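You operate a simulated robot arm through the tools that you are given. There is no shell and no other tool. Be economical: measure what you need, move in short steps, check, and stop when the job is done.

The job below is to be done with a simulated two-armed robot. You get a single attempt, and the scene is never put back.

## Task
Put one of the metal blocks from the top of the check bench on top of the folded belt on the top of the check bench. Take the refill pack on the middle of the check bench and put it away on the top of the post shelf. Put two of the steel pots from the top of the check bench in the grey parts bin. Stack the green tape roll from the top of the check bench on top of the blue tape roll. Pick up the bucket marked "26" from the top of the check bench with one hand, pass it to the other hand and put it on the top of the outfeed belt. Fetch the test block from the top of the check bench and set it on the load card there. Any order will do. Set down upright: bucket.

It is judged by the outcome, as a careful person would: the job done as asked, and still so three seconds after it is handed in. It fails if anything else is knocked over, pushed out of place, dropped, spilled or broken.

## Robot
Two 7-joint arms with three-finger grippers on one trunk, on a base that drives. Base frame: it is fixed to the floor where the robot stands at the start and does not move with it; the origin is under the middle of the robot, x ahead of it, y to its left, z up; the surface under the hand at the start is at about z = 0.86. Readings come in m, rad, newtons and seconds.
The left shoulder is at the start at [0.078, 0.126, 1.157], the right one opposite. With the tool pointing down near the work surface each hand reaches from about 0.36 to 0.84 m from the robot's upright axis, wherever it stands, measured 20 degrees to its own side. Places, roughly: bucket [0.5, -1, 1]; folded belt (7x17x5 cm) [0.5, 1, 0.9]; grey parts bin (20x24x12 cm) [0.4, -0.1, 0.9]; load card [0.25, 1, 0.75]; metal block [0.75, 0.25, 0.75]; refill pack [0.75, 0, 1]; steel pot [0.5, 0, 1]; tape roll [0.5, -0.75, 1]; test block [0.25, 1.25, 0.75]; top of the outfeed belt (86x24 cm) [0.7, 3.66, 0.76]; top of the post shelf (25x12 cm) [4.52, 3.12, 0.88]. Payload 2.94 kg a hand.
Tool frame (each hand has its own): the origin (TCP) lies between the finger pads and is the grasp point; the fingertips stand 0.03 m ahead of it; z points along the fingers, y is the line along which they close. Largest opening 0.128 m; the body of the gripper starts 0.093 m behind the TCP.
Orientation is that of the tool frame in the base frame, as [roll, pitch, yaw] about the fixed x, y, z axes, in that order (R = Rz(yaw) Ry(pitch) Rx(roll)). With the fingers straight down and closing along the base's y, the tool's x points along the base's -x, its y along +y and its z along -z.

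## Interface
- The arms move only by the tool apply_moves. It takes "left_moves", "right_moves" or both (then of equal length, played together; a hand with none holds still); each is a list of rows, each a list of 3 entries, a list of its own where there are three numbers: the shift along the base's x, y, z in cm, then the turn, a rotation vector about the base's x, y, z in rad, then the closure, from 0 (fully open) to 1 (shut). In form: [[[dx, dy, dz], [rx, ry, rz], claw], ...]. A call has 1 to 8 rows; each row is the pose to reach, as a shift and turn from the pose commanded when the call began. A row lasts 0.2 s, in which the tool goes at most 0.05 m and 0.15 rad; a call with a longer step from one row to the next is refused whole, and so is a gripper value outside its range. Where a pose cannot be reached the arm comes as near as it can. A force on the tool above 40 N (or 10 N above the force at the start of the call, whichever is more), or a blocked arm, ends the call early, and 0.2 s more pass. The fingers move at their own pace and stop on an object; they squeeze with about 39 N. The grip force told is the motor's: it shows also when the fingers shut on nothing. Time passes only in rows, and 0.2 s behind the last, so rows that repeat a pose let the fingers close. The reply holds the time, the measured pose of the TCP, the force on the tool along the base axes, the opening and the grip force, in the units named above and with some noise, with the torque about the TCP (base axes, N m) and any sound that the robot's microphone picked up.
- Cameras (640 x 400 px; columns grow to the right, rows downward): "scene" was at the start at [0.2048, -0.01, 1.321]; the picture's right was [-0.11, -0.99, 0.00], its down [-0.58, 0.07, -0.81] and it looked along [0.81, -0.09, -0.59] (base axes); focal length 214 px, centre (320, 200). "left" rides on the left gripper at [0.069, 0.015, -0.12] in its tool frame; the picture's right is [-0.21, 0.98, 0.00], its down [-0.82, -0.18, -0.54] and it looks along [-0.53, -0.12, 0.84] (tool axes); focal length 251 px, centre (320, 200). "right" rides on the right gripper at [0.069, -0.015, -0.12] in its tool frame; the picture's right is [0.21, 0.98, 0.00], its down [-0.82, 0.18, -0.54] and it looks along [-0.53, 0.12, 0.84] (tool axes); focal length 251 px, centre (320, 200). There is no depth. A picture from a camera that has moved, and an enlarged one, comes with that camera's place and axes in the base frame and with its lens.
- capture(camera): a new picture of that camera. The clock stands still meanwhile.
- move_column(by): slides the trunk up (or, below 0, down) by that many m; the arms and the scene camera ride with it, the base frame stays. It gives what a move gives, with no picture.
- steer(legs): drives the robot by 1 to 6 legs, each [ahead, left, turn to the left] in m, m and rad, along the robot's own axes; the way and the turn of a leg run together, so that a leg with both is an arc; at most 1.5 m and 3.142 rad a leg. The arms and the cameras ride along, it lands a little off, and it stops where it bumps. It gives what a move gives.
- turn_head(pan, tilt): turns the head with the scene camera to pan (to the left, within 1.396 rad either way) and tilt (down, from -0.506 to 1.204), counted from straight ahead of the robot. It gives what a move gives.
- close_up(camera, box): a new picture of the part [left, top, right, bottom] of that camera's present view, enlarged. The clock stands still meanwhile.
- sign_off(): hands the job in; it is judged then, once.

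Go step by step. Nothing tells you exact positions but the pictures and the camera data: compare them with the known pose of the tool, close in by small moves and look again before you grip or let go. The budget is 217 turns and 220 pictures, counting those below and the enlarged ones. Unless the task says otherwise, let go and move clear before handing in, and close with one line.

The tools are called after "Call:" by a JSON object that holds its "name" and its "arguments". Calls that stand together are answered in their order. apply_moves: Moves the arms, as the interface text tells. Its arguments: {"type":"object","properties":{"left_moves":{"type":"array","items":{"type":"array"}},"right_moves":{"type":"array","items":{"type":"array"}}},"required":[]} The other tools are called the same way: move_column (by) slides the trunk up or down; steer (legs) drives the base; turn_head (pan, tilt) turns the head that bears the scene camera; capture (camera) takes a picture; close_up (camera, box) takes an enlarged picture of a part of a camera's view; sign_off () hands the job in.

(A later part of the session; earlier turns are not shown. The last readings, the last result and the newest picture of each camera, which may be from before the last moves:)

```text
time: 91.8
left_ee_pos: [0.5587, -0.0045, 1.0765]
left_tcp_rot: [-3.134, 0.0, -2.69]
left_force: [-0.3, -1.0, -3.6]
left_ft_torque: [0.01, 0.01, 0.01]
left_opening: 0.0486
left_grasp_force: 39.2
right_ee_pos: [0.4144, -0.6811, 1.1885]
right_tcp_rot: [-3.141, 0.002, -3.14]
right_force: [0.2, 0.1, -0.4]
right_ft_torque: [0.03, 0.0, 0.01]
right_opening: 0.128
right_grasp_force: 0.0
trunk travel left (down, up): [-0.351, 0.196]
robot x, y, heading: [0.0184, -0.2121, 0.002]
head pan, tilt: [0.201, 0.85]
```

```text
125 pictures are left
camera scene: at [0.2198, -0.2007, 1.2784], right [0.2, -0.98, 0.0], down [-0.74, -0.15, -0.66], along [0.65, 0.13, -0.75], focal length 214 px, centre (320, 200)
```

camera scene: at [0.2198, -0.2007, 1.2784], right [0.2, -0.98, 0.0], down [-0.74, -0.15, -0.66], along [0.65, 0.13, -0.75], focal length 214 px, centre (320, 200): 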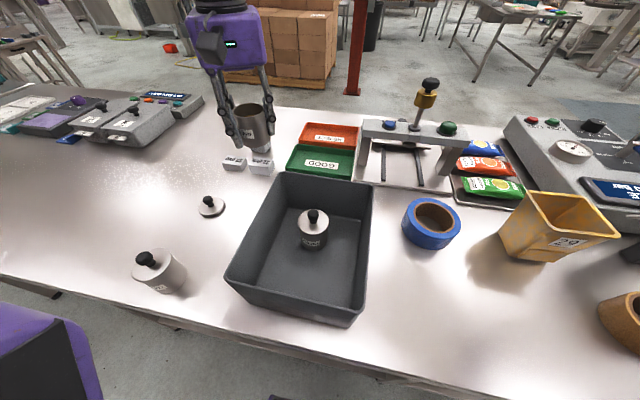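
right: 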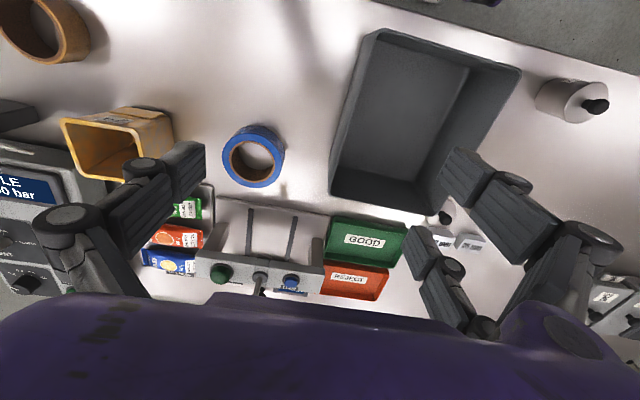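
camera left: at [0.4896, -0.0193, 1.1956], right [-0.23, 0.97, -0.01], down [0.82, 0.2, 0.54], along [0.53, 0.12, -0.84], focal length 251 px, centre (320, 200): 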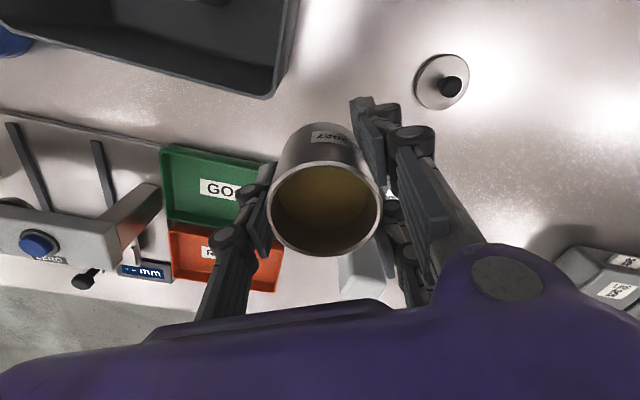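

The body is held. Drive it over the near half of the bin.

Call:
{"name": "steer", "arguments": {"legs": [[-0.17, -0.14, 0]]}}

Call:
{"name": "capture", "arguments": {"camera": "scene"}}

Call:
{"name": "capture", "arguments": {"camera": "left"}}

```text
time: 93.7
left_ee_pos: [0.3893, -0.1466, 1.075]
left_tcp_rot: [-3.135, -0.001, -2.691]
left_force: [-1.1, -0.1, -3.8]
left_ft_torque: [0.04, 0.0, 0.0]
left_opening: 0.0486
left_grasp_force: 39.1
right_ee_pos: [0.2445, -0.8228, 1.1884]
right_tcp_rot: [-3.141, 0.0, 3.14]
right_force: [-0.6, -0.5, -0.1]
right_ft_torque: [-0.05, -0.01, -0.02]
right_opening: 0.128
right_grasp_force: 0.1
trunk travel left (down, up): [-0.351, 0.196]
robot x, y, heading: [-0.1524, -0.3585, 0.0]
head pan, tilt: [0.201, 0.85]
```

```text
124 pictures are left
camera scene: at [0.0504, -0.3426, 1.2783], right [0.2, -0.98, 0.0], down [-0.74, -0.15, -0.66], along [0.65, 0.13, -0.75], focal length 214 px, centre (320, 200)
```

scene: 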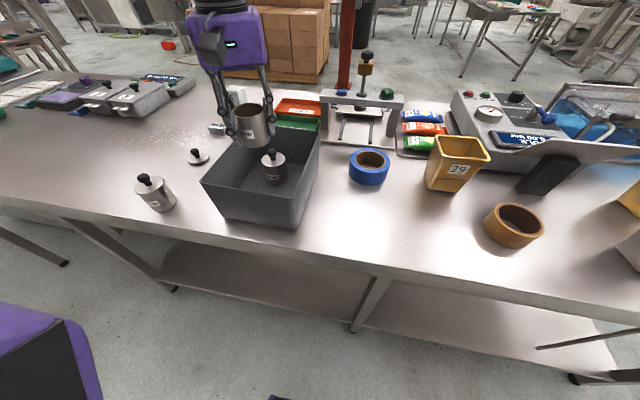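

```text
123 pictures are left
camera left: at [0.3209, -0.1619, 1.1949], right [-0.23, 0.97, -0.01], down [0.82, 0.2, 0.54], along [0.53, 0.12, -0.84], focal length 251 px, centre (320, 200)
```

left: 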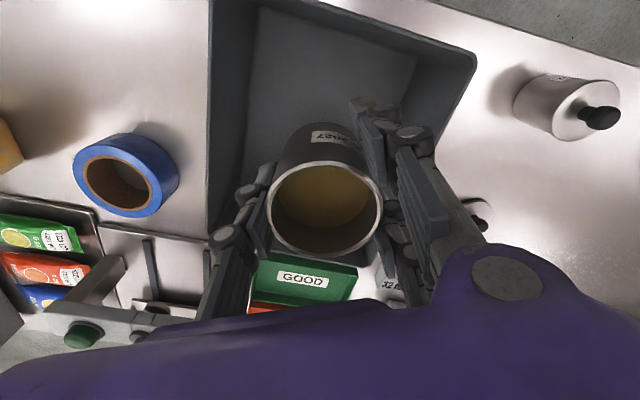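

Shift to x≈0.365 and lower into the bin.

Call:
{"name": "apply_moves", "arguments": {"left_moves": [[[-2.4, 0, -2], [0, 0, 0], 0.7], [[-2.4, 0, -6], [0, 0, 0], 0.7], [[-2.4, 0, -10], [0, 0, 0], 0.7], [[-2.4, 0, -13], [0, 0, 0], 0.7], [[-2.4, 0, -15], [0, 0, 0], 0.7]]}}

Call:
{"name": "close_up", "arguments": {"camera": "scene", "box": [190, 80, 340, 240]}}

Call:
{"name": "capture", "arguments": {"camera": "left"}}

```text
time: 94.9
left_ee_pos: [0.3649, -0.1463, 0.9243]
left_tcp_rot: [-3.135, 0.001, -2.692]
left_force: [0.7, -0.3, -4.5]
left_ft_torque: [-0.02, 0.01, 0.01]
left_opening: 0.0487
left_grasp_force: 39.0
right_ee_pos: [0.2454, -0.8235, 1.1885]
right_tcp_rot: [-3.14, 0.001, 3.141]
right_force: [0.7, 0.2, -0.3]
right_ft_torque: [0.01, -0.01, -0.01]
right_opening: 0.1279
right_grasp_force: 0.0
trunk travel left (down, up): [-0.351, 0.196]
robot x, y, heading: [-0.1485, -0.3619, 0.001]
head pan, tilt: [0.201, 0.85]
```

```text
2.50 times, centred on (265, 160) of scene
camera zoom: at [0.0508, -0.3427, 1.2782], right [0.2, -0.98, 0.0], down [-0.74, -0.15, -0.66], along [0.65, 0.13, -0.75], focal length 536 px, centre (458, 300)
```

zoom: 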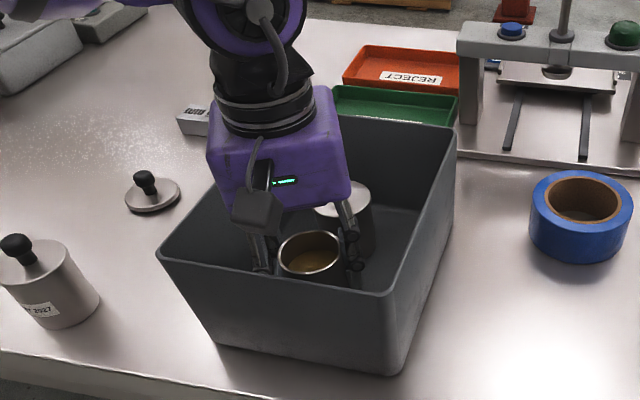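

```text
121 pictures are left
camera left: at [0.2971, -0.1623, 1.0447], right [-0.23, 0.97, -0.01], down [0.82, 0.2, 0.54], along [0.53, 0.12, -0.84], focal length 251 px, centre (320, 200)
```

left: 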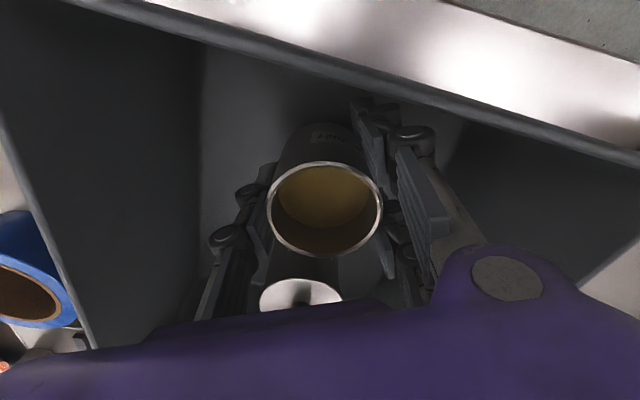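

Good clearance. Lower the last bit until it seats.

Call:
{"name": "apply_moves", "arguments": {"left_moves": [[[0, 0, -1.0], [0, 0, 0], 0.7], [[0, 0, -1.5], [0, 0, 0], 0.7], [[0, 0, -1.75], [0, 0, 0], 0.7], [[0, 0, -1.95], [0, 0, 0], 0.7]]}}

```text
time: 95.9
left_ee_pos: [0.3648, -0.1465, 0.9077]
left_tcp_rot: [-3.132, 0.004, -2.691]
left_force: [-1.4, 5.2, 19.2]
left_ft_torque: [0.59, 0.45, -0.08]
left_opening: 0.0486
left_grasp_force: 38.9
right_ee_pos: [0.2428, -0.8232, 1.1897]
right_tcp_rot: [3.14, 0.0, 3.14]
right_force: [-0.1, 0.2, 0.3]
right_ft_torque: [0.03, -0.01, 0.01]
right_opening: 0.1278
right_grasp_force: 0.2
trunk travel left (down, up): [-0.351, 0.196]
robot x, y, heading: [-0.1455, -0.3569, -0.006]
head pan, tilt: [0.201, 0.85]
```

Seated. Release, rise, and go back for the lid.

Call:
{"name": "apply_moves", "arguments": {"left_moves": [[[0, 0, 0.2], [0, 0, 0], 0.55], [[0, 0, 0.2], [0, 0, 0], 0.38], [[0, 0, 0.2], [0, 0, 0], 0.38], [[0, 0, 4], [0, 0, 0], 0.38], [[0, 0, 8], [0, 0, 0], 0.38], [[0, 0, 12], [0, 0, 0], 0.3], [[0, 0, 16], [0, 0, 0], 0.3], [[0, 0, 19], [0, 0, 0], 0.3]]}}

Call:
{"name": "steer", "arguments": {"legs": [[0.13, 0.27, 0]]}}

Call:
{"name": "capture", "arguments": {"camera": "left"}}

Call:
{"name": "capture", "arguments": {"camera": "scene"}}

```text
time: 97.7
left_ee_pos: [0.3675, -0.1478, 1.0955]
left_tcp_rot: [-3.135, -0.001, -2.691]
left_force: [0.5, -0.1, -0.3]
left_ft_torque: [-0.01, -0.01, 0.01]
left_opening: 0.0897
left_grasp_force: 0.2
right_ee_pos: [0.2439, -0.8245, 1.1883]
right_tcp_rot: [3.141, 0.001, 3.141]
right_force: [-0.3, -0.1, 0.2]
right_ft_torque: [-0.01, 0.03, 0.02]
right_opening: 0.128
right_grasp_force: 0.0
trunk travel left (down, up): [-0.351, 0.196]
robot x, y, heading: [-0.15, -0.3554, -0.003]
head pan, tilt: [0.201, 0.85]
```

```text
time: 100.7
left_ee_pos: [0.4977, 0.1265, 1.0944]
left_tcp_rot: [-3.136, 0.001, -2.691]
left_force: [-0.5, -0.6, -0.5]
left_ft_torque: [-0.03, 0.0, -0.02]
left_opening: 0.0896
left_grasp_force: 0.0
right_ee_pos: [0.3753, -0.5508, 1.1895]
right_tcp_rot: [3.141, 0.003, 3.141]
right_force: [-1.3, 0.7, -0.3]
right_ft_torque: [-0.01, 0.01, 0.01]
right_opening: 0.1281
right_grasp_force: 0.1
trunk travel left (down, up): [-0.351, 0.196]
robot x, y, heading: [-0.0187, -0.0828, 0.005]
head pan, tilt: [0.201, 0.85]
```

```text
120 pictures are left
camera left: at [0.4304, 0.1105, 1.2146], right [-0.23, 0.97, -0.01], down [0.82, 0.2, 0.54], along [0.53, 0.12, -0.84], focal length 251 px, centre (320, 200)
```

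left: 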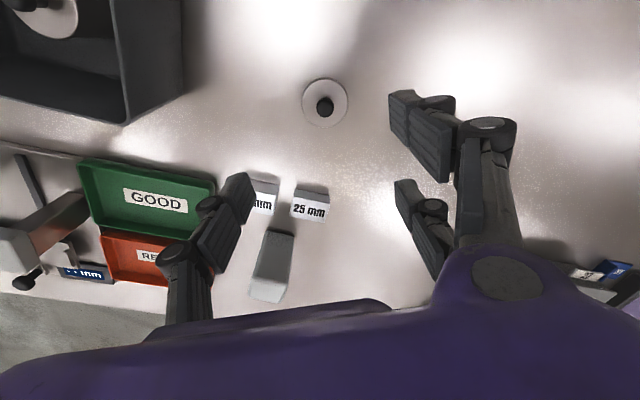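

```text
119 pictures are left
camera scene: at [0.1815, -0.0695, 1.2783], right [0.2, -0.98, 0.0], down [-0.74, -0.15, -0.66], along [0.65, 0.13, -0.75], focal length 214 px, centre (320, 200)
```

scene: 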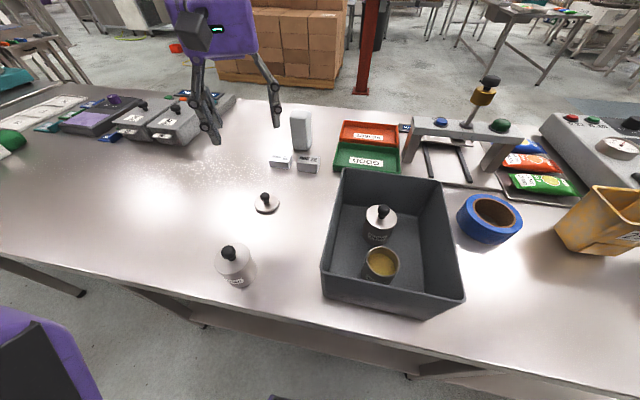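

Lid centre at [0.4985, 0.1295]. Descend and take it by the edge again.

Call:
{"name": "apply_moves", "arguments": {"left_moves": [[[0.1, 0.3, -4.5], [0, 0, 0], 0.35], [[0.1, 0.3, -9], [0, 0, 0], 0.35], [[0.1, 0.3, -13.5], [0, 0, 0], 0.35], [[0.1, 0.3, -17], [0, 0, 0], 0.35], [[0.1, 0.3, -20.1], [0, 0, 0], 0.35], [[0.1, 0.3, -20.1], [0, 0, 0], 0.5], [[0.1, 0.3, -20.1], [0, 0, 0], 0.62], [[0.1, 0.3, -20.1], [0, 0, 0], 0.62]]}}

Call:
{"name": "close_up", "arguments": {"camera": "left", "box": [200, 50, 440, 250]}}

```text
time: 102.5
left_ee_pos: [0.4999, 0.1303, 0.8924]
left_tcp_rot: [-3.135, 0.0, -2.69]
left_force: [0.8, 0.3, -0.1]
left_ft_torque: [-0.04, 0.04, 0.02]
left_opening: 0.0548
left_grasp_force: 38.5
right_ee_pos: [0.3759, -0.5505, 1.1899]
right_tcp_rot: [-3.14, 0.0, 3.139]
right_force: [0.0, 0.5, -0.1]
right_ft_torque: [0.02, -0.02, -0.03]
right_opening: 0.1278
right_grasp_force: 0.1
trunk travel left (down, up): [-0.351, 0.196]
robot x, y, heading: [-0.0162, -0.0862, -0.003]
head pan, tilt: [0.201, 0.85]
```

```text
2.00 times, centred on (320, 150) of left
camera zoom: at [0.4308, 0.1143, 1.0128], right [-0.23, 0.97, -0.01], down [0.82, 0.2, 0.54], along [0.53, 0.12, -0.84], focal length 503 px, centre (320, 300)
```

zoom: 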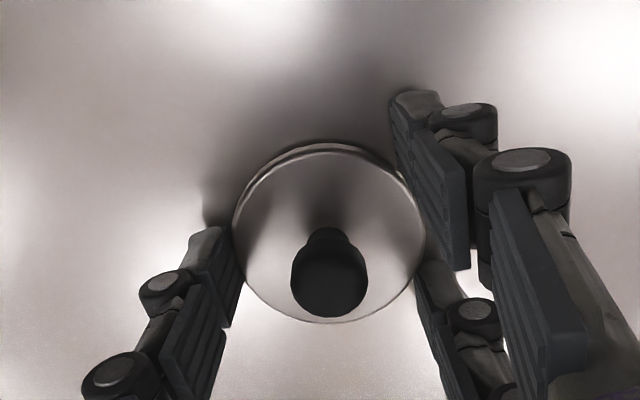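

Same tripod grip, so the hand pose at the body release is the right spot for the lid: [0.365, -0.1465]. Lift and drive there.

Call:
{"name": "apply_moves", "arguments": {"left_moves": [[[0, 0, 3], [0, 0, 0], 0.62], [[0, 0, 7.5], [0, 0, 0], 0.62], [[0, 0, 12], [0, 0, 0], 0.62], [[0, 0, 16.5], [0, 0, 0], 0.62], [[0, 0, 18], [0, 0, 0], 0.62]]}}

Call:
{"name": "steer", "arguments": {"legs": [[-0.135, -0.277, 0]]}}

Call:
{"name": "close_up", "arguments": {"camera": "scene", "box": [190, 80, 340, 240]}}

Call:
{"name": "capture", "arguments": {"camera": "left"}}

```text
time: 103.7
left_ee_pos: [0.5013, 0.1287, 1.074]
left_tcp_rot: [-3.135, -0.001, -2.691]
left_force: [0.2, 0.1, -0.6]
left_ft_torque: [0.02, 0.01, -0.01]
left_opening: 0.0546
left_grasp_force: 38.8
right_ee_pos: [0.3753, -0.5503, 1.1901]
right_tcp_rot: [3.141, 0.001, 3.14]
right_force: [-0.4, -0.6, 0.6]
right_ft_torque: [0.04, -0.04, -0.02]
right_opening: 0.1282
right_grasp_force: 0.0
trunk travel left (down, up): [-0.351, 0.196]
robot x, y, heading: [-0.0198, -0.0839, -0.002]
head pan, tilt: [0.201, 0.85]
```

```text
time: 106.7
left_ee_pos: [0.3679, -0.1491, 1.0745]
left_tcp_rot: [-3.134, 0.0, -2.695]
left_force: [-0.3, 0.2, 0.1]
left_ft_torque: [-0.03, -0.01, 0.01]
left_opening: 0.0546
left_grasp_force: 38.8
right_ee_pos: [0.2378, -0.8271, 1.1888]
right_tcp_rot: [-3.14, 0.001, 3.136]
right_force: [-0.4, -0.2, 0.3]
right_ft_torque: [0.02, 0.03, 0.02]
right_opening: 0.128
right_grasp_force: 0.0
trunk travel left (down, up): [-0.351, 0.196]
robot x, y, heading: [-0.1551, -0.3621, -0.005]
head pan, tilt: [0.201, 0.85]
```

```text
2.50 times, centred on (265, 160) of scene
camera zoom: at [0.0462, -0.3456, 1.2783], right [0.19, -0.98, 0.0], down [-0.74, -0.14, -0.66], along [0.65, 0.13, -0.75], focal length 536 px, centre (458, 300)
```

zoom: 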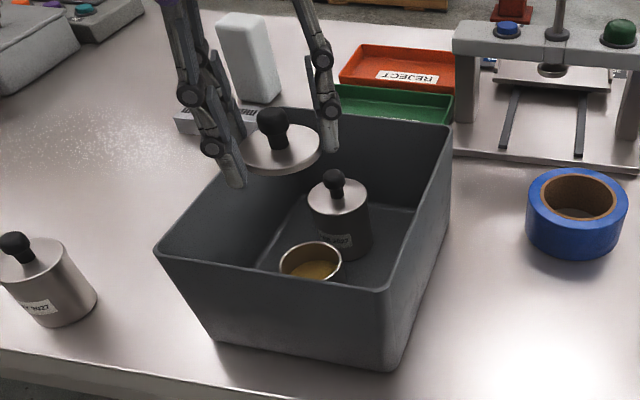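

```text
116 pictures are left
camera left: at [0.2987, -0.1642, 1.1941], right [-0.23, 0.97, -0.01], down [0.82, 0.19, 0.54], along [0.53, 0.12, -0.84], focal length 251 px, centre (320, 200)
```

left: 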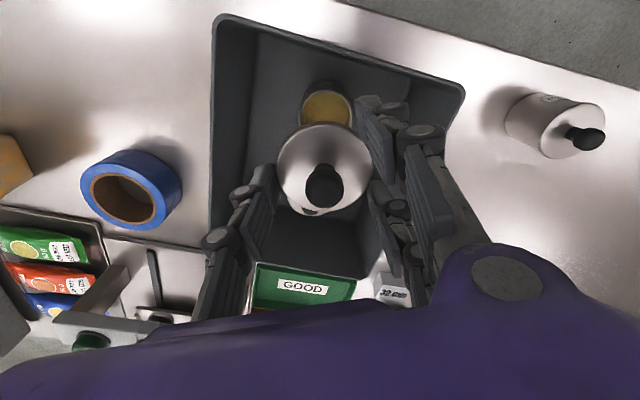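

Fine-adjust and lower onto the pot body.

Call:
{"name": "apply_moves", "arguments": {"left_moves": [[[-0.25, 0.2, -3], [0, 0, 0], 0.62], [[-0.25, 0.2, -7], [0, 0, 0], 0.62], [[-0.25, 0.2, -10], [0, 0, 0], 0.62], [[-0.25, 0.2, -11], [0, 0, 0], 0.62], [[-0.25, 0.2, -11.6], [0, 0, 0], 0.62], [[-0.25, 0.2, -11.9], [0, 0, 0], 0.62]]}}

Call:
{"name": "close_up", "arguments": {"camera": "scene", "box": [220, 120, 310, 210]}}

Call:
{"name": "close_up", "arguments": {"camera": "left", "box": [250, 60, 390, 220]}}

```text
time: 108.1
left_ee_pos: [0.3652, -0.1462, 0.9586]
left_tcp_rot: [-3.131, 0.006, -2.696]
left_force: [3.4, 5.3, 17.3]
left_ft_torque: [0.46, 0.15, -0.1]
left_opening: 0.0549
left_grasp_force: 39.3
right_ee_pos: [0.2377, -0.827, 1.1888]
right_tcp_rot: [-3.14, 0.001, 3.134]
right_force: [-0.1, -0.3, 0.6]
right_ft_torque: [0.0, -0.04, 0.02]
right_opening: 0.128
right_grasp_force: 0.1
trunk travel left (down, up): [-0.351, 0.196]
robot x, y, heading: [-0.1544, -0.3581, -0.007]
head pan, tilt: [0.201, 0.85]
heard: snap
```

```text
4.44 times, centred on (265, 165) of scene
camera zoom: at [0.0452, -0.3454, 1.2787], right [0.19, -0.98, 0.0], down [-0.74, -0.14, -0.66], along [0.65, 0.13, -0.75], focal length 953 px, centre (564, 356)
```

zoom: 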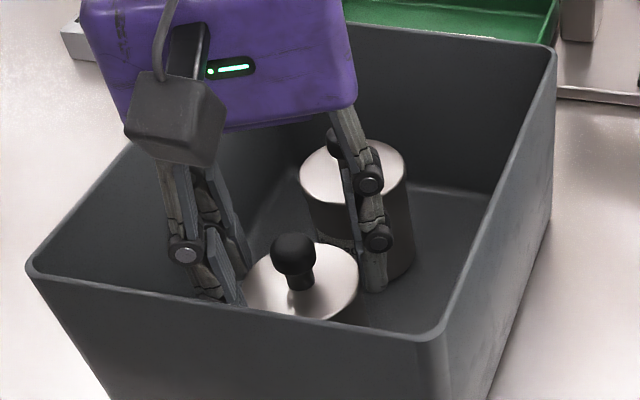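

```text
2.50 times, centred on (320, 140) of left
camera zoom: at [0.2956, -0.1625, 1.0766], right [-0.23, 0.97, -0.01], down [0.81, 0.19, 0.55], along [0.53, 0.12, -0.84], focal length 629 px, centre (320, 350)
```

zoom: 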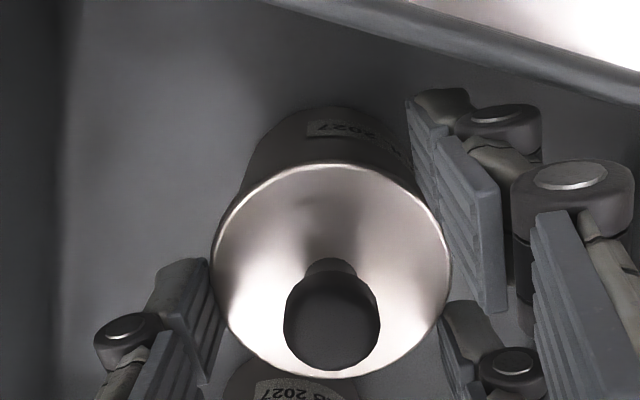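

Snapped on. Release, rise, square the yaw, and drive to the metal blocks.

Call:
{"name": "apply_moves", "arguments": {"left_moves": [[[0, 0, 0.3], [0, 0, 0], 0.5], [[0, 0, 0.3], [0, 0, 0], 0.35], [[0, 0, 0.3], [0, 0, 0], 0.35], [[0, 0, 4.5], [0, 0, 0], 0.35], [[0, 0, 9], [0, 0, 0], 0.3], [[0, 0, 13], [0, 0, -0.15], 0.3], [[0, 0, 15], [0, 0, -0.3], 0.3], [[0, 0, 15], [0, 0, -0.45], 0.3]]}}

Call:
{"name": "steer", "arguments": {"legs": [[0.18, 0.29, 0]]}}

Call:
{"name": "capture", "arguments": {"camera": "left"}}

Call:
{"name": "capture", "arguments": {"camera": "scene"}}

```text
time: 109.9
left_ee_pos: [0.3652, -0.1476, 1.1058]
left_tcp_rot: [-3.134, -0.001, 3.137]
left_force: [0.4, -0.2, -0.4]
left_ft_torque: [-0.01, -0.04, -0.06]
left_opening: 0.0897
left_grasp_force: 0.0
right_ee_pos: [0.239, -0.8271, 1.1891]
right_tcp_rot: [-3.141, -0.001, 3.136]
right_force: [-0.1, 0.9, -0.1]
right_ft_torque: [0.0, 0.0, -0.02]
right_opening: 0.1279
right_grasp_force: 0.1
trunk travel left (down, up): [-0.351, 0.196]
robot x, y, heading: [-0.1567, -0.3574, -0.003]
head pan, tilt: [0.201, 0.85]
```

```text
time: 113.0
left_ee_pos: [0.5471, 0.137, 1.1061]
left_tcp_rot: [-3.134, 0.001, 3.137]
left_force: [0.2, -0.4, 0.4]
left_ft_torque: [-0.01, 0.05, -0.02]
left_opening: 0.0896
left_grasp_force: 0.0
right_ee_pos: [0.4209, -0.5423, 1.189]
right_tcp_rot: [3.141, 0.0, 3.133]
right_force: [0.0, 0.5, 0.2]
right_ft_torque: [-0.02, 0.01, 0.0]
right_opening: 0.1279
right_grasp_force: 0.1
trunk travel left (down, up): [-0.351, 0.196]
robot x, y, heading: [0.0304, -0.0773, -0.002]
head pan, tilt: [0.201, 0.85]
```

```text
113 pictures are left
camera left: at [0.4802, 0.1532, 1.2257], right [0.22, 0.98, -0.01], down [0.82, -0.18, 0.54], along [0.53, -0.12, -0.84], focal length 251 px, centre (320, 200)
```

left: 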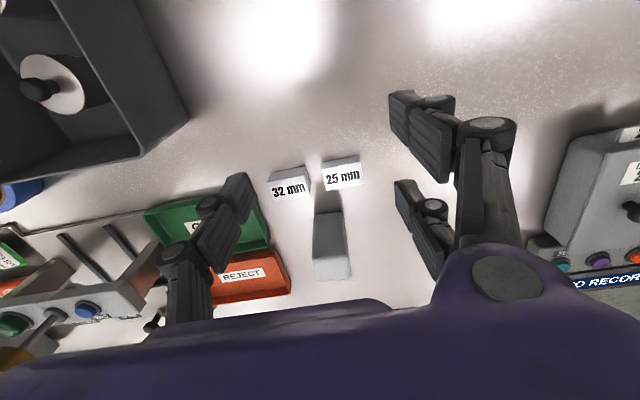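

```text
112 pictures are left
camera scene: at [0.2296, -0.0614, 1.2783], right [0.19, -0.98, 0.0], down [-0.74, -0.14, -0.66], along [0.65, 0.13, -0.75], focal length 214 px, centre (320, 200)
```

scene: 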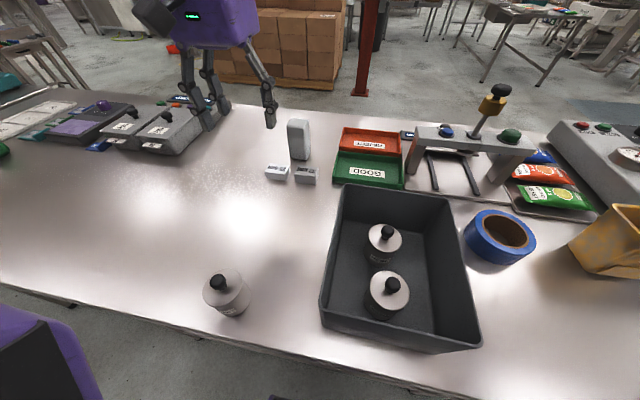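

Both lidded pots stand in the bin. Next the 25 mm block at about [0.65, 0.149]; I'll turn the left hand a quarter turn (clockwise) to pinch it front-to-back.

Call:
{"name": "apply_moves", "arguments": {"left_moves": [[[1, 0, 0], [0, 0, -0.14], 0.3], [[2, 0, 0], [0, 0, -0.28], 0.3], [[3, 0, 0], [0, 0, -0.42], 0.3], [[4, 0, 0], [0, 0, -0.56], 0.3], [[5, 0, 0], [0, 0, -0.7], 0.3], [[6, 0, 0], [0, 0, -0.84], 0.3], [[7, 0, 0], [0, 0, -0.98], 0.3], [[8, 0, 0], [0, 0, -1.12], 0.3]]}}

Call:
{"name": "apply_moves", "arguments": {"left_moves": [[[1, 0.5, -1], [0, 0, -0.14], 0.3], [[2, 1, -3], [0, 0, -0.28], 0.3], [[2.1, 1.2, -6], [0, 0, -0.42], 0.3], [[2.1, 1.2, -9], [0, 0, -0.45], 0.3]]}}

Call:
{"name": "capture", "arguments": {"camera": "left"}}

Call:
{"name": "close_up", "arguments": {"camera": "scene", "box": [240, 90, 360, 200]}}

```text
time: 114.8
left_ee_pos: [0.5186, 0.0614, 1.1146]
left_tcp_rot: [3.141, -0.001, 2.038]
left_force: [-0.1, 0.5, -0.2]
left_ft_torque: [0.03, -0.01, -0.02]
left_opening: 0.0897
left_grasp_force: 0.1
left hand out of reach, approached as far as the arm can: row 5, 6, 7, 8
right_ee_pos: [0.4205, -0.5438, 1.1893]
right_tcp_rot: [-3.141, 0.001, 3.133]
right_force: [0.1, 0.3, 0.2]
right_ft_torque: [0.01, -0.02, 0.01]
right_opening: 0.1279
right_grasp_force: 0.0
trunk travel left (down, up): [-0.351, 0.196]
robot x, y, heading: [0.027, -0.0735, -0.003]
head pan, tilt: [0.201, 0.85]
```

```text
time: 115.8
left_ee_pos: [0.4127, 0.018, 1.0445]
left_tcp_rot: [3.112, -0.038, 1.659]
left_force: [0.0, 0.9, -0.5]
left_ft_torque: [0.02, 0.0, 0.02]
left_opening: 0.0894
left_grasp_force: 0.0
left hand out of reach, approached as far as the arm can: row 1, 2, 3, 4
right_ee_pos: [0.422, -0.5424, 1.1886]
right_tcp_rot: [3.141, 0.001, 3.135]
right_force: [-0.2, -0.5, 0.2]
right_ft_torque: [-0.03, -0.02, 0.01]
right_opening: 0.128
right_grasp_force: 0.1
trunk travel left (down, up): [-0.351, 0.196]
robot x, y, heading: [0.0311, -0.0748, -0.004]
head pan, tilt: [0.201, 0.85]
```

```text
111 pictures are left
camera left: at [0.4195, 0.0831, 1.1679], right [0.99, -0.13, 0.02], down [-0.12, -0.85, 0.5], along [-0.05, -0.5, -0.86], focal length 251 px, centre (320, 200)
```

left: 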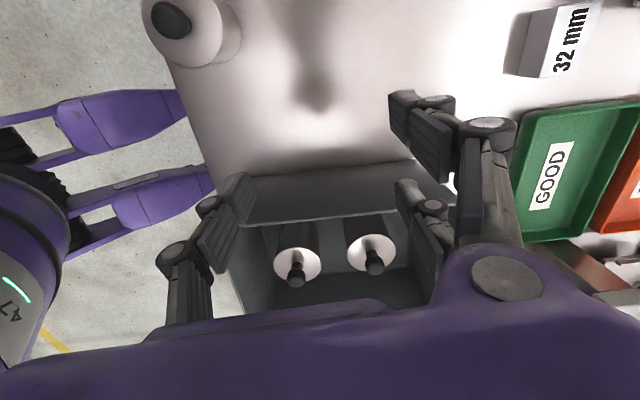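

```text
3.64 times, centred on (300, 145) of scene
camera zoom: at [0.2302, -0.0619, 1.2782], right [0.19, -0.98, 0.0], down [-0.74, -0.14, -0.66], along [0.65, 0.13, -0.75], focal length 780 px, centre (393, 400)
```

zoom: 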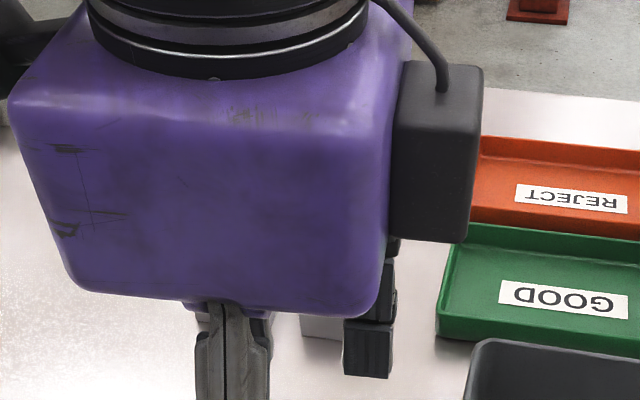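

That direction hits the wrist limit. I'll unwind the left hand and use the right hand (mirror posture) for the block instead.

Call:
{"name": "apply_moves", "arguments": {"left_moves": [[[0, 1, 2], [0.03, 0, 0.14], 0.2], [[0, 2, 5], [0.03, 0, 0.28], 0.2], [[0, 3, 8], [0.03, 0, 0.42], 0.2], [[0, 5, 10], [0.03, 0, 0.56], 0.2], [[0, 7, 12], [0.03, 0, 0.7], 0.2], [[0, 9, 12], [0.03, 0, 0.84], 0.2], [[0, 11, 12], [0.03, 0, 0.98], 0.2], [[0, 13, 12], [0.03, 0, 1.12], 0.2]]}}

Call:
{"name": "apply_moves", "arguments": {"left_moves": [[[0, 2, 0], [0, 0, 0.14], 0.2], [[0, 4, 0], [0, 0, 0.28], 0.2], [[0, 6, 0], [0, 0, 0.36], 0.2], [[0, 10, 0], [0, 0, 0.36], 0.2]], "right_moves": [[[0, 0, 0], [0, 0, -0.14], 0.2], [[0, 0, 0], [0, 0, -0.28], 0.2], [[0, 0, 0], [0, 0, -0.42], 0.2], [[0, 0, 0], [0, 0, -0.56], 0.2]]}}

Call:
{"name": "steer", "arguments": {"legs": [[0.0, 0.5, 0]]}}

Call:
{"name": "apply_moves", "arguments": {"right_moves": [[[0, 0, 0], [0, 0, -0.14], 0.4], [[0, 0, 0], [0, 0, -0.28], 0.4], [[0, 0, 0], [0, 0, -0.42], 0.4], [[0, 0, 0], [0, 0, -0.56], 0.4], [[0, 0, 0], [0, 0, -0.7], 0.4], [[0, 0, 0], [0, 0, -0.84], 0.4], [[0, 0, 0], [0, 0, -0.98], 0.4], [[0, 0, 0], [0, 0, -1.01], 0.4]]}}

Call:
{"name": "turn_head", "arguments": {"pan": -0.5, "tilt": 0.75}}

Call:
{"name": "capture", "arguments": {"camera": "scene"}}

Call:
{"name": "capture", "arguments": {"camera": "right"}}

```text
time: 117.6
left_ee_pos: [0.4154, 0.1479, 1.166]
left_tcp_rot: [3.094, -0.058, 2.781]
left_force: [0.7, 0.8, 0.1]
left_ft_torque: [-0.04, 0.04, -0.04]
left_opening: 0.1026
left_grasp_force: 0.0
right_ee_pos: [0.4227, -0.5424, 1.1895]
right_tcp_rot: [-3.139, 0.003, 3.135]
right_force: [0.5, 0.0, 0.4]
right_ft_torque: [0.01, 0.01, -0.04]
right_opening: 0.128
right_grasp_force: 0.0
trunk travel left (down, up): [-0.351, 0.196]
robot x, y, heading: [0.0263, -0.0741, -0.009]
head pan, tilt: [0.201, 0.85]
```

```text
time: 118.6
left_ee_pos: [0.4148, 0.2482, 1.1658]
left_tcp_rot: [3.095, -0.058, 3.141]
left_force: [-0.4, 0.0, -0.4]
left_ft_torque: [-0.04, 0.03, 0.0]
left_opening: 0.1021
left_grasp_force: 0.0
right_ee_pos: [0.4212, -0.5407, 1.1901]
right_tcp_rot: [-3.138, 0.003, 2.574]
right_force: [-0.8, -0.4, -0.2]
right_ft_torque: [-0.01, 0.03, -0.05]
right_opening: 0.1022
right_grasp_force: 0.0
trunk travel left (down, up): [-0.351, 0.196]
robot x, y, heading: [0.0311, -0.0729, -0.006]
head pan, tilt: [0.201, 0.85]
```

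```text
time: 123.5
left_ee_pos: [0.4133, 0.7543, 1.1652]
left_tcp_rot: [3.094, -0.059, -3.13]
left_force: [0.0, -1.1, -0.1]
left_ft_torque: [0.03, 0.0, 0.01]
left_opening: 0.1023
left_grasp_force: 0.1
right_ee_pos: [0.428, -0.0343, 1.1889]
right_tcp_rot: [-3.141, 0.0, 2.586]
right_force: [-0.6, -0.5, -0.1]
right_ft_torque: [0.01, -0.03, 0.02]
right_opening: 0.1022
right_grasp_force: 0.0
trunk travel left (down, up): [-0.351, 0.196]
robot x, y, heading: [0.0302, 0.4305, 0.004]
head pan, tilt: [0.201, 0.85]
```

```text
time: 125.3
left_ee_pos: [0.4119, 0.7552, 1.1657]
left_tcp_rot: [3.094, -0.061, -3.131]
left_force: [-0.4, -0.2, 0.3]
left_ft_torque: [0.0, -0.01, -0.03]
left_opening: 0.1024
left_grasp_force: 0.0
right_ee_pos: [0.4282, -0.035, 1.1896]
right_tcp_rot: [-3.141, -0.001, 1.576]
right_force: [-0.1, 0.0, -0.5]
right_ft_torque: [0.04, 0.02, 0.01]
right_opening: 0.0768
right_grasp_force: 0.0
trunk travel left (down, up): [-0.351, 0.196]
robot x, y, heading: [0.033, 0.4304, 0.003]
head pan, tilt: [0.201, 0.85]
```

```text
time: 126.4
left_ee_pos: [0.4122, 0.7559, 1.1653]
left_tcp_rot: [3.095, -0.06, -3.129]
left_force: [-0.4, -0.4, -0.4]
left_ft_torque: [0.01, 0.01, 0.03]
left_opening: 0.1025
left_grasp_force: 0.1
right_ee_pos: [0.428, -0.0347, 1.1889]
right_tcp_rot: [3.141, 0.0, 1.58]
right_force: [0.4, -0.9, -0.1]
right_ft_torque: [-0.02, -0.02, 0.0]
right_opening: 0.077
right_grasp_force: 0.1
trunk travel left (down, up): [-0.351, 0.196]
robot x, y, heading: [0.0262, 0.4285, 0.006]
head pan, tilt: [-0.499, 0.75]
```

```text
109 pictures are left
camera scene: at [0.2331, 0.3998, 1.2901], right [-0.34, -0.94, 0.0], down [-0.61, 0.22, -0.76], along [0.72, -0.26, -0.65], focal length 214 px, centre (320, 200)
```

scene: 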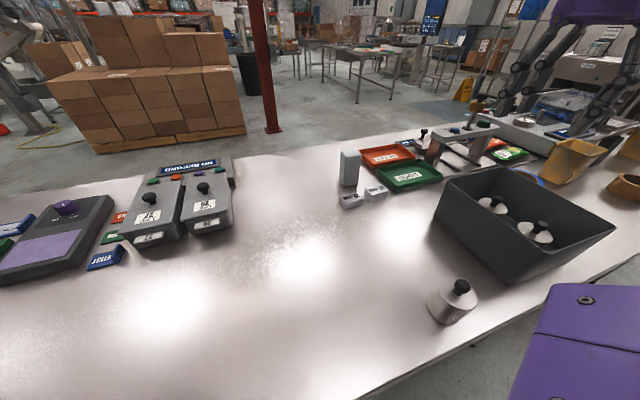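

```text
108 pictures are left
camera right: at [0.412, 0.0351, 1.3082], right [0.98, 0.22, 0.0], down [0.19, -0.82, 0.54], along [0.12, -0.53, -0.84], focal length 251 px, centre (320, 200)
```

right: 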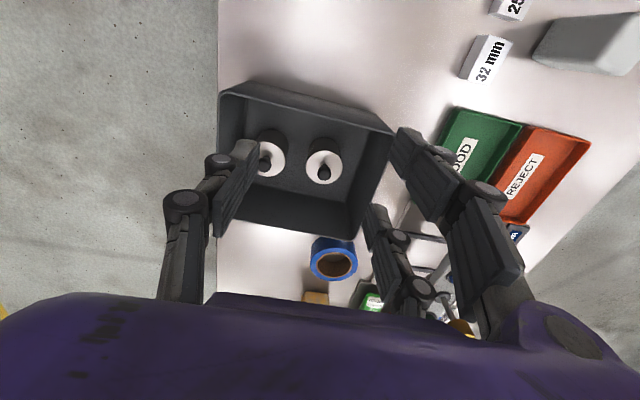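

Right hand turned fine. Moving it above the 25 mm block.

Call:
{"name": "apply_moves", "arguments": {"right_moves": [[[3.5, 2.9, 0], [0, 0, 0], 0.4], [[7, 5.8, 0], [0, 0, 0], 0.4], [[10.5, 8.7, 0], [0, 0, 0], 0.4], [[14, 11.5, 0], [0, 0, 0], 0.4], [[17.5, 14.4, 0], [0, 0, 0], 0.4], [[21, 17.3, -1], [0, 0, 0], 0.4], [[22.5, 18.4, -5], [0, 0, 0], 0.4], [[22.5, 18.4, -9], [0, 0, 0], 0.4]]}}

Call:
{"name": "capture", "arguments": {"camera": "right"}}

Call:
{"name": "close_up", "arguments": {"camera": "scene", "box": [300, 120, 440, 230]}}

```text
time: 128.2
left_ee_pos: [0.4112, 0.755, 1.1656]
left_tcp_rot: [3.094, -0.06, -3.132]
left_force: [-0.3, 0.3, -0.4]
left_ft_torque: [0.01, 0.0, -0.04]
left_opening: 0.1023
left_grasp_force: 0.1
right_ee_pos: [0.654, 0.1509, 1.0965]
right_tcp_rot: [3.141, 0.0, 1.576]
right_force: [0.4, -0.4, -0.3]
right_ft_torque: [0.0, -0.04, 0.01]
right_opening: 0.0768
right_grasp_force: 0.1
trunk travel left (down, up): [-0.351, 0.196]
robot x, y, heading: [0.0256, 0.4268, 0.005]
head pan, tilt: [-0.499, 0.75]
```

```text
107 pictures are left
camera right: at [0.6376, 0.2198, 1.2168], right [0.98, 0.22, 0.0], down [0.18, -0.82, 0.54], along [0.12, -0.53, -0.84], focal length 251 px, centre (320, 200)
```

right: 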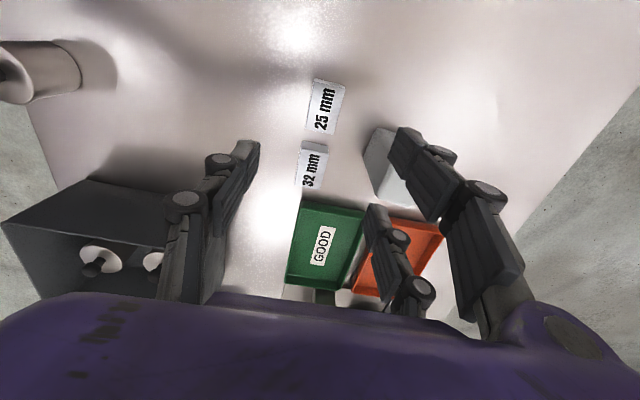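

```text
3.64 times, centred on (370, 175) of scene
camera zoom: at [0.2264, 0.3895, 1.2863], right [-0.47, -0.88, 0.0], down [-0.6, 0.32, -0.73], along [0.64, -0.35, -0.68], focal length 780 px, centre (138, 291)
```

zoom: 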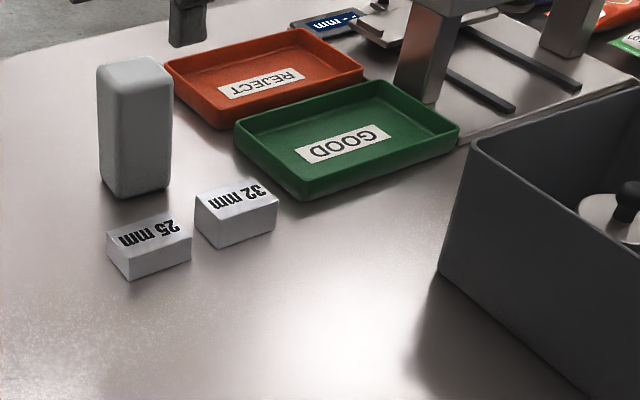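

25 mm block centre ≈[0.661, 0.152], aligned with the hand. Descend partway and check.

Call:
{"name": "apply_moves", "arguments": {"right_moves": [[[0.7, 0.1, -4], [0, 0, 0], 0.4], [[0.7, 0.1, -8], [0, 0, 0], 0.4], [[0.7, 0.1, -12], [0, 0, 0], 0.4], [[0.7, 0.1, -15], [0, 0, 0], 0.4]]}}

Call:
{"name": "capture", "arguments": {"camera": "right"}}

Call:
{"name": "close_up", "arguments": {"camera": "scene", "box": [300, 120, 440, 230]}}

```text
time: 129.2
left_ee_pos: [0.4124, 0.7531, 1.1649]
left_tcp_rot: [3.095, -0.059, -3.13]
left_force: [0.3, 0.6, 0.1]
left_ft_torque: [0.0, 0.01, -0.01]
left_opening: 0.1023
left_grasp_force: 0.1
right_ee_pos: [0.6596, 0.1509, 0.9476]
right_tcp_rot: [3.14, -0.001, 1.578]
right_force: [-0.1, 0.6, -0.5]
right_ft_torque: [-0.02, -0.01, 0.01]
right_opening: 0.0768
right_grasp_force: 0.1
trunk travel left (down, up): [-0.351, 0.196]
robot x, y, heading: [0.0288, 0.427, 0.005]
head pan, tilt: [-0.499, 0.75]
```

```text
105 pictures are left
camera right: at [0.6445, 0.2205, 1.0664], right [0.98, 0.22, 0.0], down [0.19, -0.82, 0.54], along [0.12, -0.53, -0.84], focal length 251 px, centre (320, 200)
```

right: 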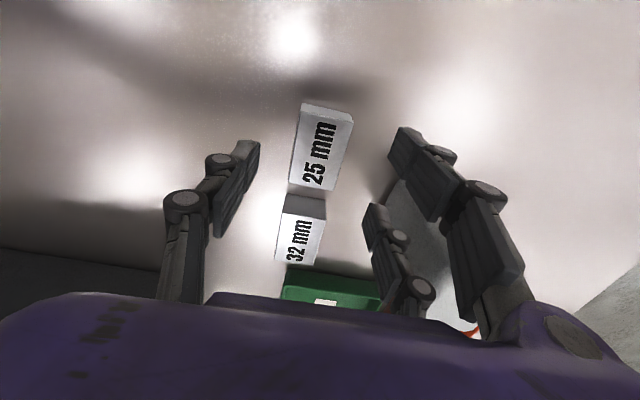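

```text
3.64 times, centred on (370, 175) of scene
camera zoom: at [0.233, 0.3977, 1.2905], right [-0.36, -0.93, 0.0], down [-0.6, 0.23, -0.76], along [0.71, -0.28, -0.64], focal length 780 px, centre (138, 291)
```

zoom: 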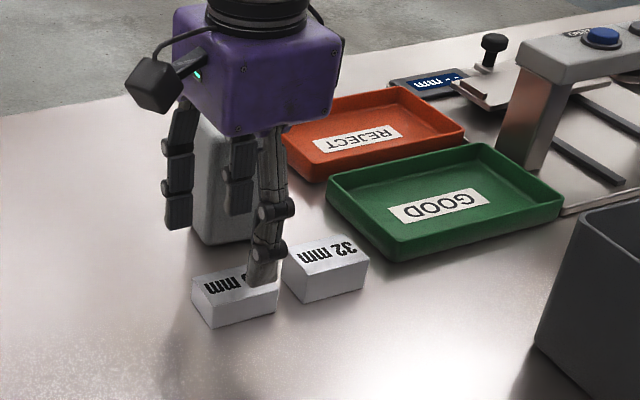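

Gap to the refill pack is fine with a narrower opening. Centre is [0.663, 0.153]; descend and grip.

Call:
{"name": "apply_moves", "arguments": {"right_moves": [[[0.4, 0.2, 0], [0, 0, 0], 0.52], [[0.4, 0.2, -3], [0, 0, 0], 0.52], [[0.4, 0.2, -5.1], [0, 0, 0], 0.52], [[0.4, 0.2, -5.1], [0, 0, 0], 0.7], [[0.4, 0.2, -5.1], [0, 0, 0], 0.9], [[0.4, 0.2, -5.1], [0, 0, 0], 0.9]]}}

Call:
{"name": "close_up", "arguments": {"camera": "scene", "box": [300, 120, 440, 230]}}

Call:
{"name": "capture", "arguments": {"camera": "right"}}

```text
time: 130.6
left_ee_pos: [0.412, 0.7547, 1.1655]
left_tcp_rot: [3.094, -0.059, -3.131]
left_force: [0.6, 0.2, -0.1]
left_ft_torque: [0.02, 0.04, 0.01]
left_opening: 0.1026
left_grasp_force: 0.0
right_ee_pos: [0.665, 0.1513, 0.898]
right_tcp_rot: [-3.14, 0.002, 1.578]
right_force: [0.4, 0.4, 0.8]
right_ft_torque: [0.01, -0.01, 0.03]
right_opening: 0.0392
right_grasp_force: 39.0
trunk travel left (down, up): [-0.351, 0.196]
robot x, y, heading: [0.0255, 0.4267, 0.004]
head pan, tilt: [-0.499, 0.75]
```

```text
3.64 times, centred on (370, 175) of scene
camera zoom: at [0.235, 0.4037, 1.2913], right [-0.29, -0.96, 0.0], down [-0.61, 0.19, -0.77], along [0.74, -0.23, -0.64], focal length 780 px, centre (138, 291)
```

zoom: 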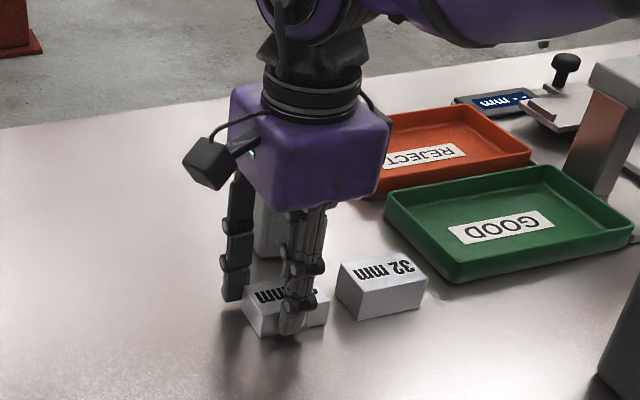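

```text
102 pictures are left
camera right: at [0.649, 0.2216, 1.0167], right [0.98, 0.22, 0.0], down [0.19, -0.82, 0.54], along [0.12, -0.53, -0.84], focal length 251 px, centre (320, 200)
```

right: 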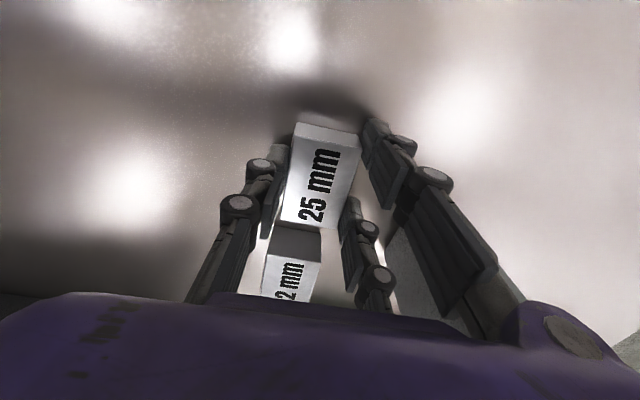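

Gripped. Lift it, retract a bit and drive left toward the folded belt.

Call:
{"name": "apply_moves", "arguments": {"right_moves": [[[0, 0, 3], [0, 0, 0], 0.9], [[0, 0, 7.5], [0, 0, 0], 0.9], [[0, 0, 12], [0, 0, 0], 0.9], [[0, 0, 16.5], [0, 0, 0], 0.9], [[-3, 0, 20], [0, 0, 0], 0.9], [[-7, 0, 20], [0, 0, 0], 0.9], [[-11, 0, 20], [0, 0, 0], 0.9]]}}

Call:
{"name": "steer", "arguments": {"legs": [[-0.05, 0.6, 0]]}}

Call:
{"name": "turn_head", "arguments": {"pan": 0.0, "tilt": 0.75}}

Call:
{"name": "capture", "arguments": {"camera": "scene"}}

Call:
{"name": "capture", "arguments": {"camera": "right"}}

```text
time: 132.2
left_ee_pos: [0.4098, 0.754, 1.1665]
left_tcp_rot: [3.094, -0.058, -3.131]
left_force: [0.0, 0.6, 0.2]
left_ft_torque: [0.03, 0.0, 0.01]
left_opening: 0.1022
left_grasp_force: 0.1
right_ee_pos: [0.5544, 0.153, 1.102]
right_tcp_rot: [3.14, 0.001, 1.576]
right_force: [0.1, -0.6, -2.2]
right_ft_torque: [0.0, -0.06, 0.0]
right_opening: 0.0392
right_grasp_force: 39.2
trunk travel left (down, up): [-0.351, 0.196]
robot x, y, heading: [0.0301, 0.4264, 0.004]
head pan, tilt: [-0.499, 0.75]
```

```text
time: 137.9
left_ee_pos: [0.3656, 1.3418, 1.164]
left_tcp_rot: [3.094, -0.06, 3.141]
left_force: [-0.1, 0.2, 0.2]
left_ft_torque: [0.01, 0.02, 0.02]
left_opening: 0.1024
left_grasp_force: 0.1
right_ee_pos: [0.5028, 0.7383, 1.1002]
right_tcp_rot: [3.141, 0.001, 1.566]
right_force: [-0.6, -0.7, -2.1]
right_ft_torque: [0.02, -0.04, 0.01]
right_opening: 0.0393
right_grasp_force: 39.0
trunk travel left (down, up): [-0.351, 0.196]
robot x, y, heading: [-0.018, 1.0193, -0.0]
head pan, tilt: [-0.499, 0.75]
```

```text
time: 138.8
left_ee_pos: [0.3642, 1.3421, 1.1658]
left_tcp_rot: [3.095, -0.06, 3.14]
left_force: [-0.5, 0.0, -0.1]
left_ft_torque: [0.02, -0.03, 0.02]
left_opening: 0.1023
left_grasp_force: 0.1
right_ee_pos: [0.5021, 0.7387, 1.1]
right_tcp_rot: [-3.141, -0.001, 1.567]
right_force: [-0.5, 0.5, -1.1]
right_ft_torque: [-0.01, 0.0, -0.02]
right_opening: 0.0393
right_grasp_force: 39.1
trunk travel left (down, up): [-0.351, 0.196]
robot x, y, heading: [-0.0168, 1.0188, -0.009]
head pan, tilt: [0.0, 0.75]
```

```text
101 pictures are left
camera scene: at [0.1868, 1.0172, 1.2863], right [-0.01, -1.0, 0.0], down [-0.68, 0.0, -0.73], along [0.73, 0.0, -0.68], focal length 214 px, centre (320, 200)
```

scene: 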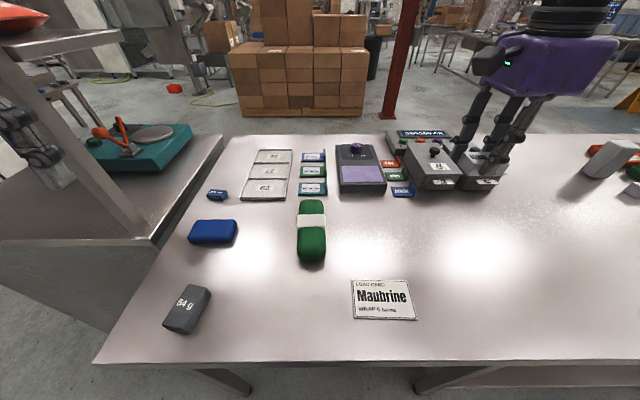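

```text
100 pictures are left
camera right: at [0.4883, 0.8072, 1.219], right [0.98, 0.21, 0.0], down [0.18, -0.82, 0.54], along [0.11, -0.53, -0.84], focal length 251 px, centre (320, 200)
```

right: 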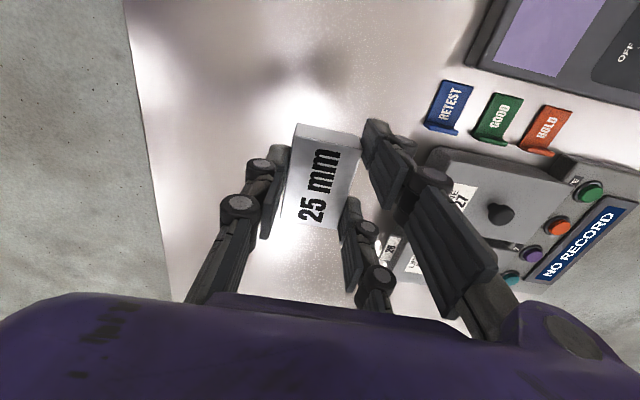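

I see the folded green belt (with white sleeve), the load card "Maubrine", and a grey "54 g"-like test block. Zooming in.

Call:
{"name": "close_up", "arguments": {"camera": "scene", "box": [270, 180, 430, 330]}}

Call:
{"name": "close_up", "arguments": {"camera": "scene", "box": [140, 170, 280, 350]}}

```text
2.67 times, centred on (350, 255) of scene
camera zoom: at [0.1868, 1.0172, 1.2863], right [-0.01, -1.0, 0.0], down [-0.68, 0.0, -0.73], along [0.73, 0.0, -0.68], focal length 572 px, centre (240, 53)
```

zoom: 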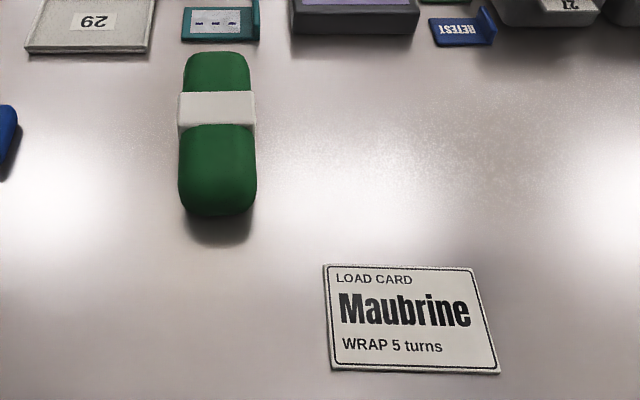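

```text
2.22 times, centred on (210, 260) of scene
camera zoom: at [0.1868, 1.0172, 1.2863], right [-0.01, -1.0, 0.0], down [-0.68, 0.0, -0.73], along [0.73, 0.0, -0.68], focal length 477 px, centre (564, 67)
```

zoom: 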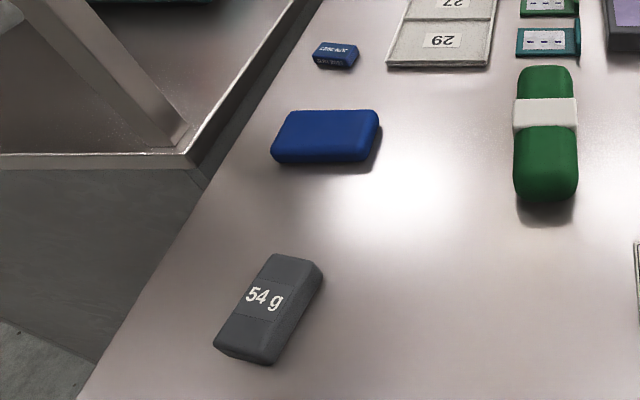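

The belt's sleeve top is at about [0.52, 1.038, 0.912]. Moving the block over it with the right arm.

Call:
{"name": "apply_moves", "arguments": {"right_moves": [[[0.3, 4.5, 0], [0, 0, 0], 0.9], [[0.6, 9, 0], [0, 0, 0], 0.9], [[0.9, 13.5, 0], [0, 0, 0], 0.9], [[1.2, 18, 0], [0, 0, 0], 0.9], [[1.5, 22.5, 0], [0, 0, 0], 0.9], [[1.8, 27, 0], [0, 0, 0], 0.9], [[1.8, 29.7, -2], [0, 0, 0], 0.9]]}}

Call:
{"name": "capture", "arguments": {"camera": "scene"}}

Call:
{"name": "capture", "arguments": {"camera": "right"}}

```text
time: 140.4
left_ee_pos: [0.3651, 1.3405, 1.1655]
left_tcp_rot: [3.094, -0.06, 3.139]
left_force: [0.2, 0.1, 0.0]
left_ft_torque: [0.0, -0.02, 0.01]
left_opening: 0.1025
left_grasp_force: 0.1
right_ee_pos: [0.5144, 0.9054, 1.0996]
right_tcp_rot: [-3.141, 0.0, 1.565]
right_force: [-0.2, -0.8, -1.6]
right_ft_torque: [0.01, -0.02, 0.02]
right_opening: 0.0392
right_grasp_force: 38.7
right hand out of reach, approached as far as the arm can: row 4, 5, 6, 7
trunk travel left (down, up): [-0.351, 0.196]
robot x, y, heading: [-0.0211, 1.0189, -0.002]
head pan, tilt: [0.0, 0.75]
```

```text
97 pictures are left
camera scene: at [0.1866, 1.0172, 1.2864], right [-0.01, -1.0, 0.0], down [-0.68, 0.0, -0.73], along [0.73, 0.0, -0.68], focal length 214 px, centre (320, 200)
```

scene: 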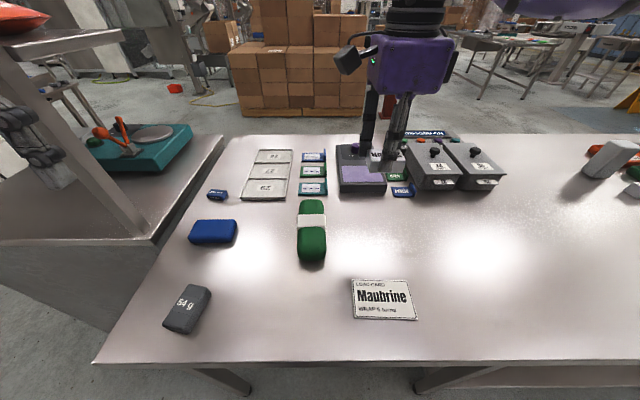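

```text
96 pictures are left
camera right: at [0.4999, 0.9751, 1.2183], right [0.98, 0.21, 0.0], down [0.18, -0.82, 0.54], along [0.11, -0.53, -0.84], focal length 251 px, centre (320, 200)
```

right: 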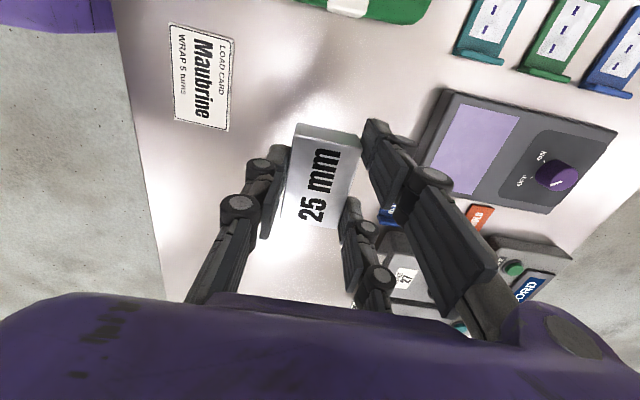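

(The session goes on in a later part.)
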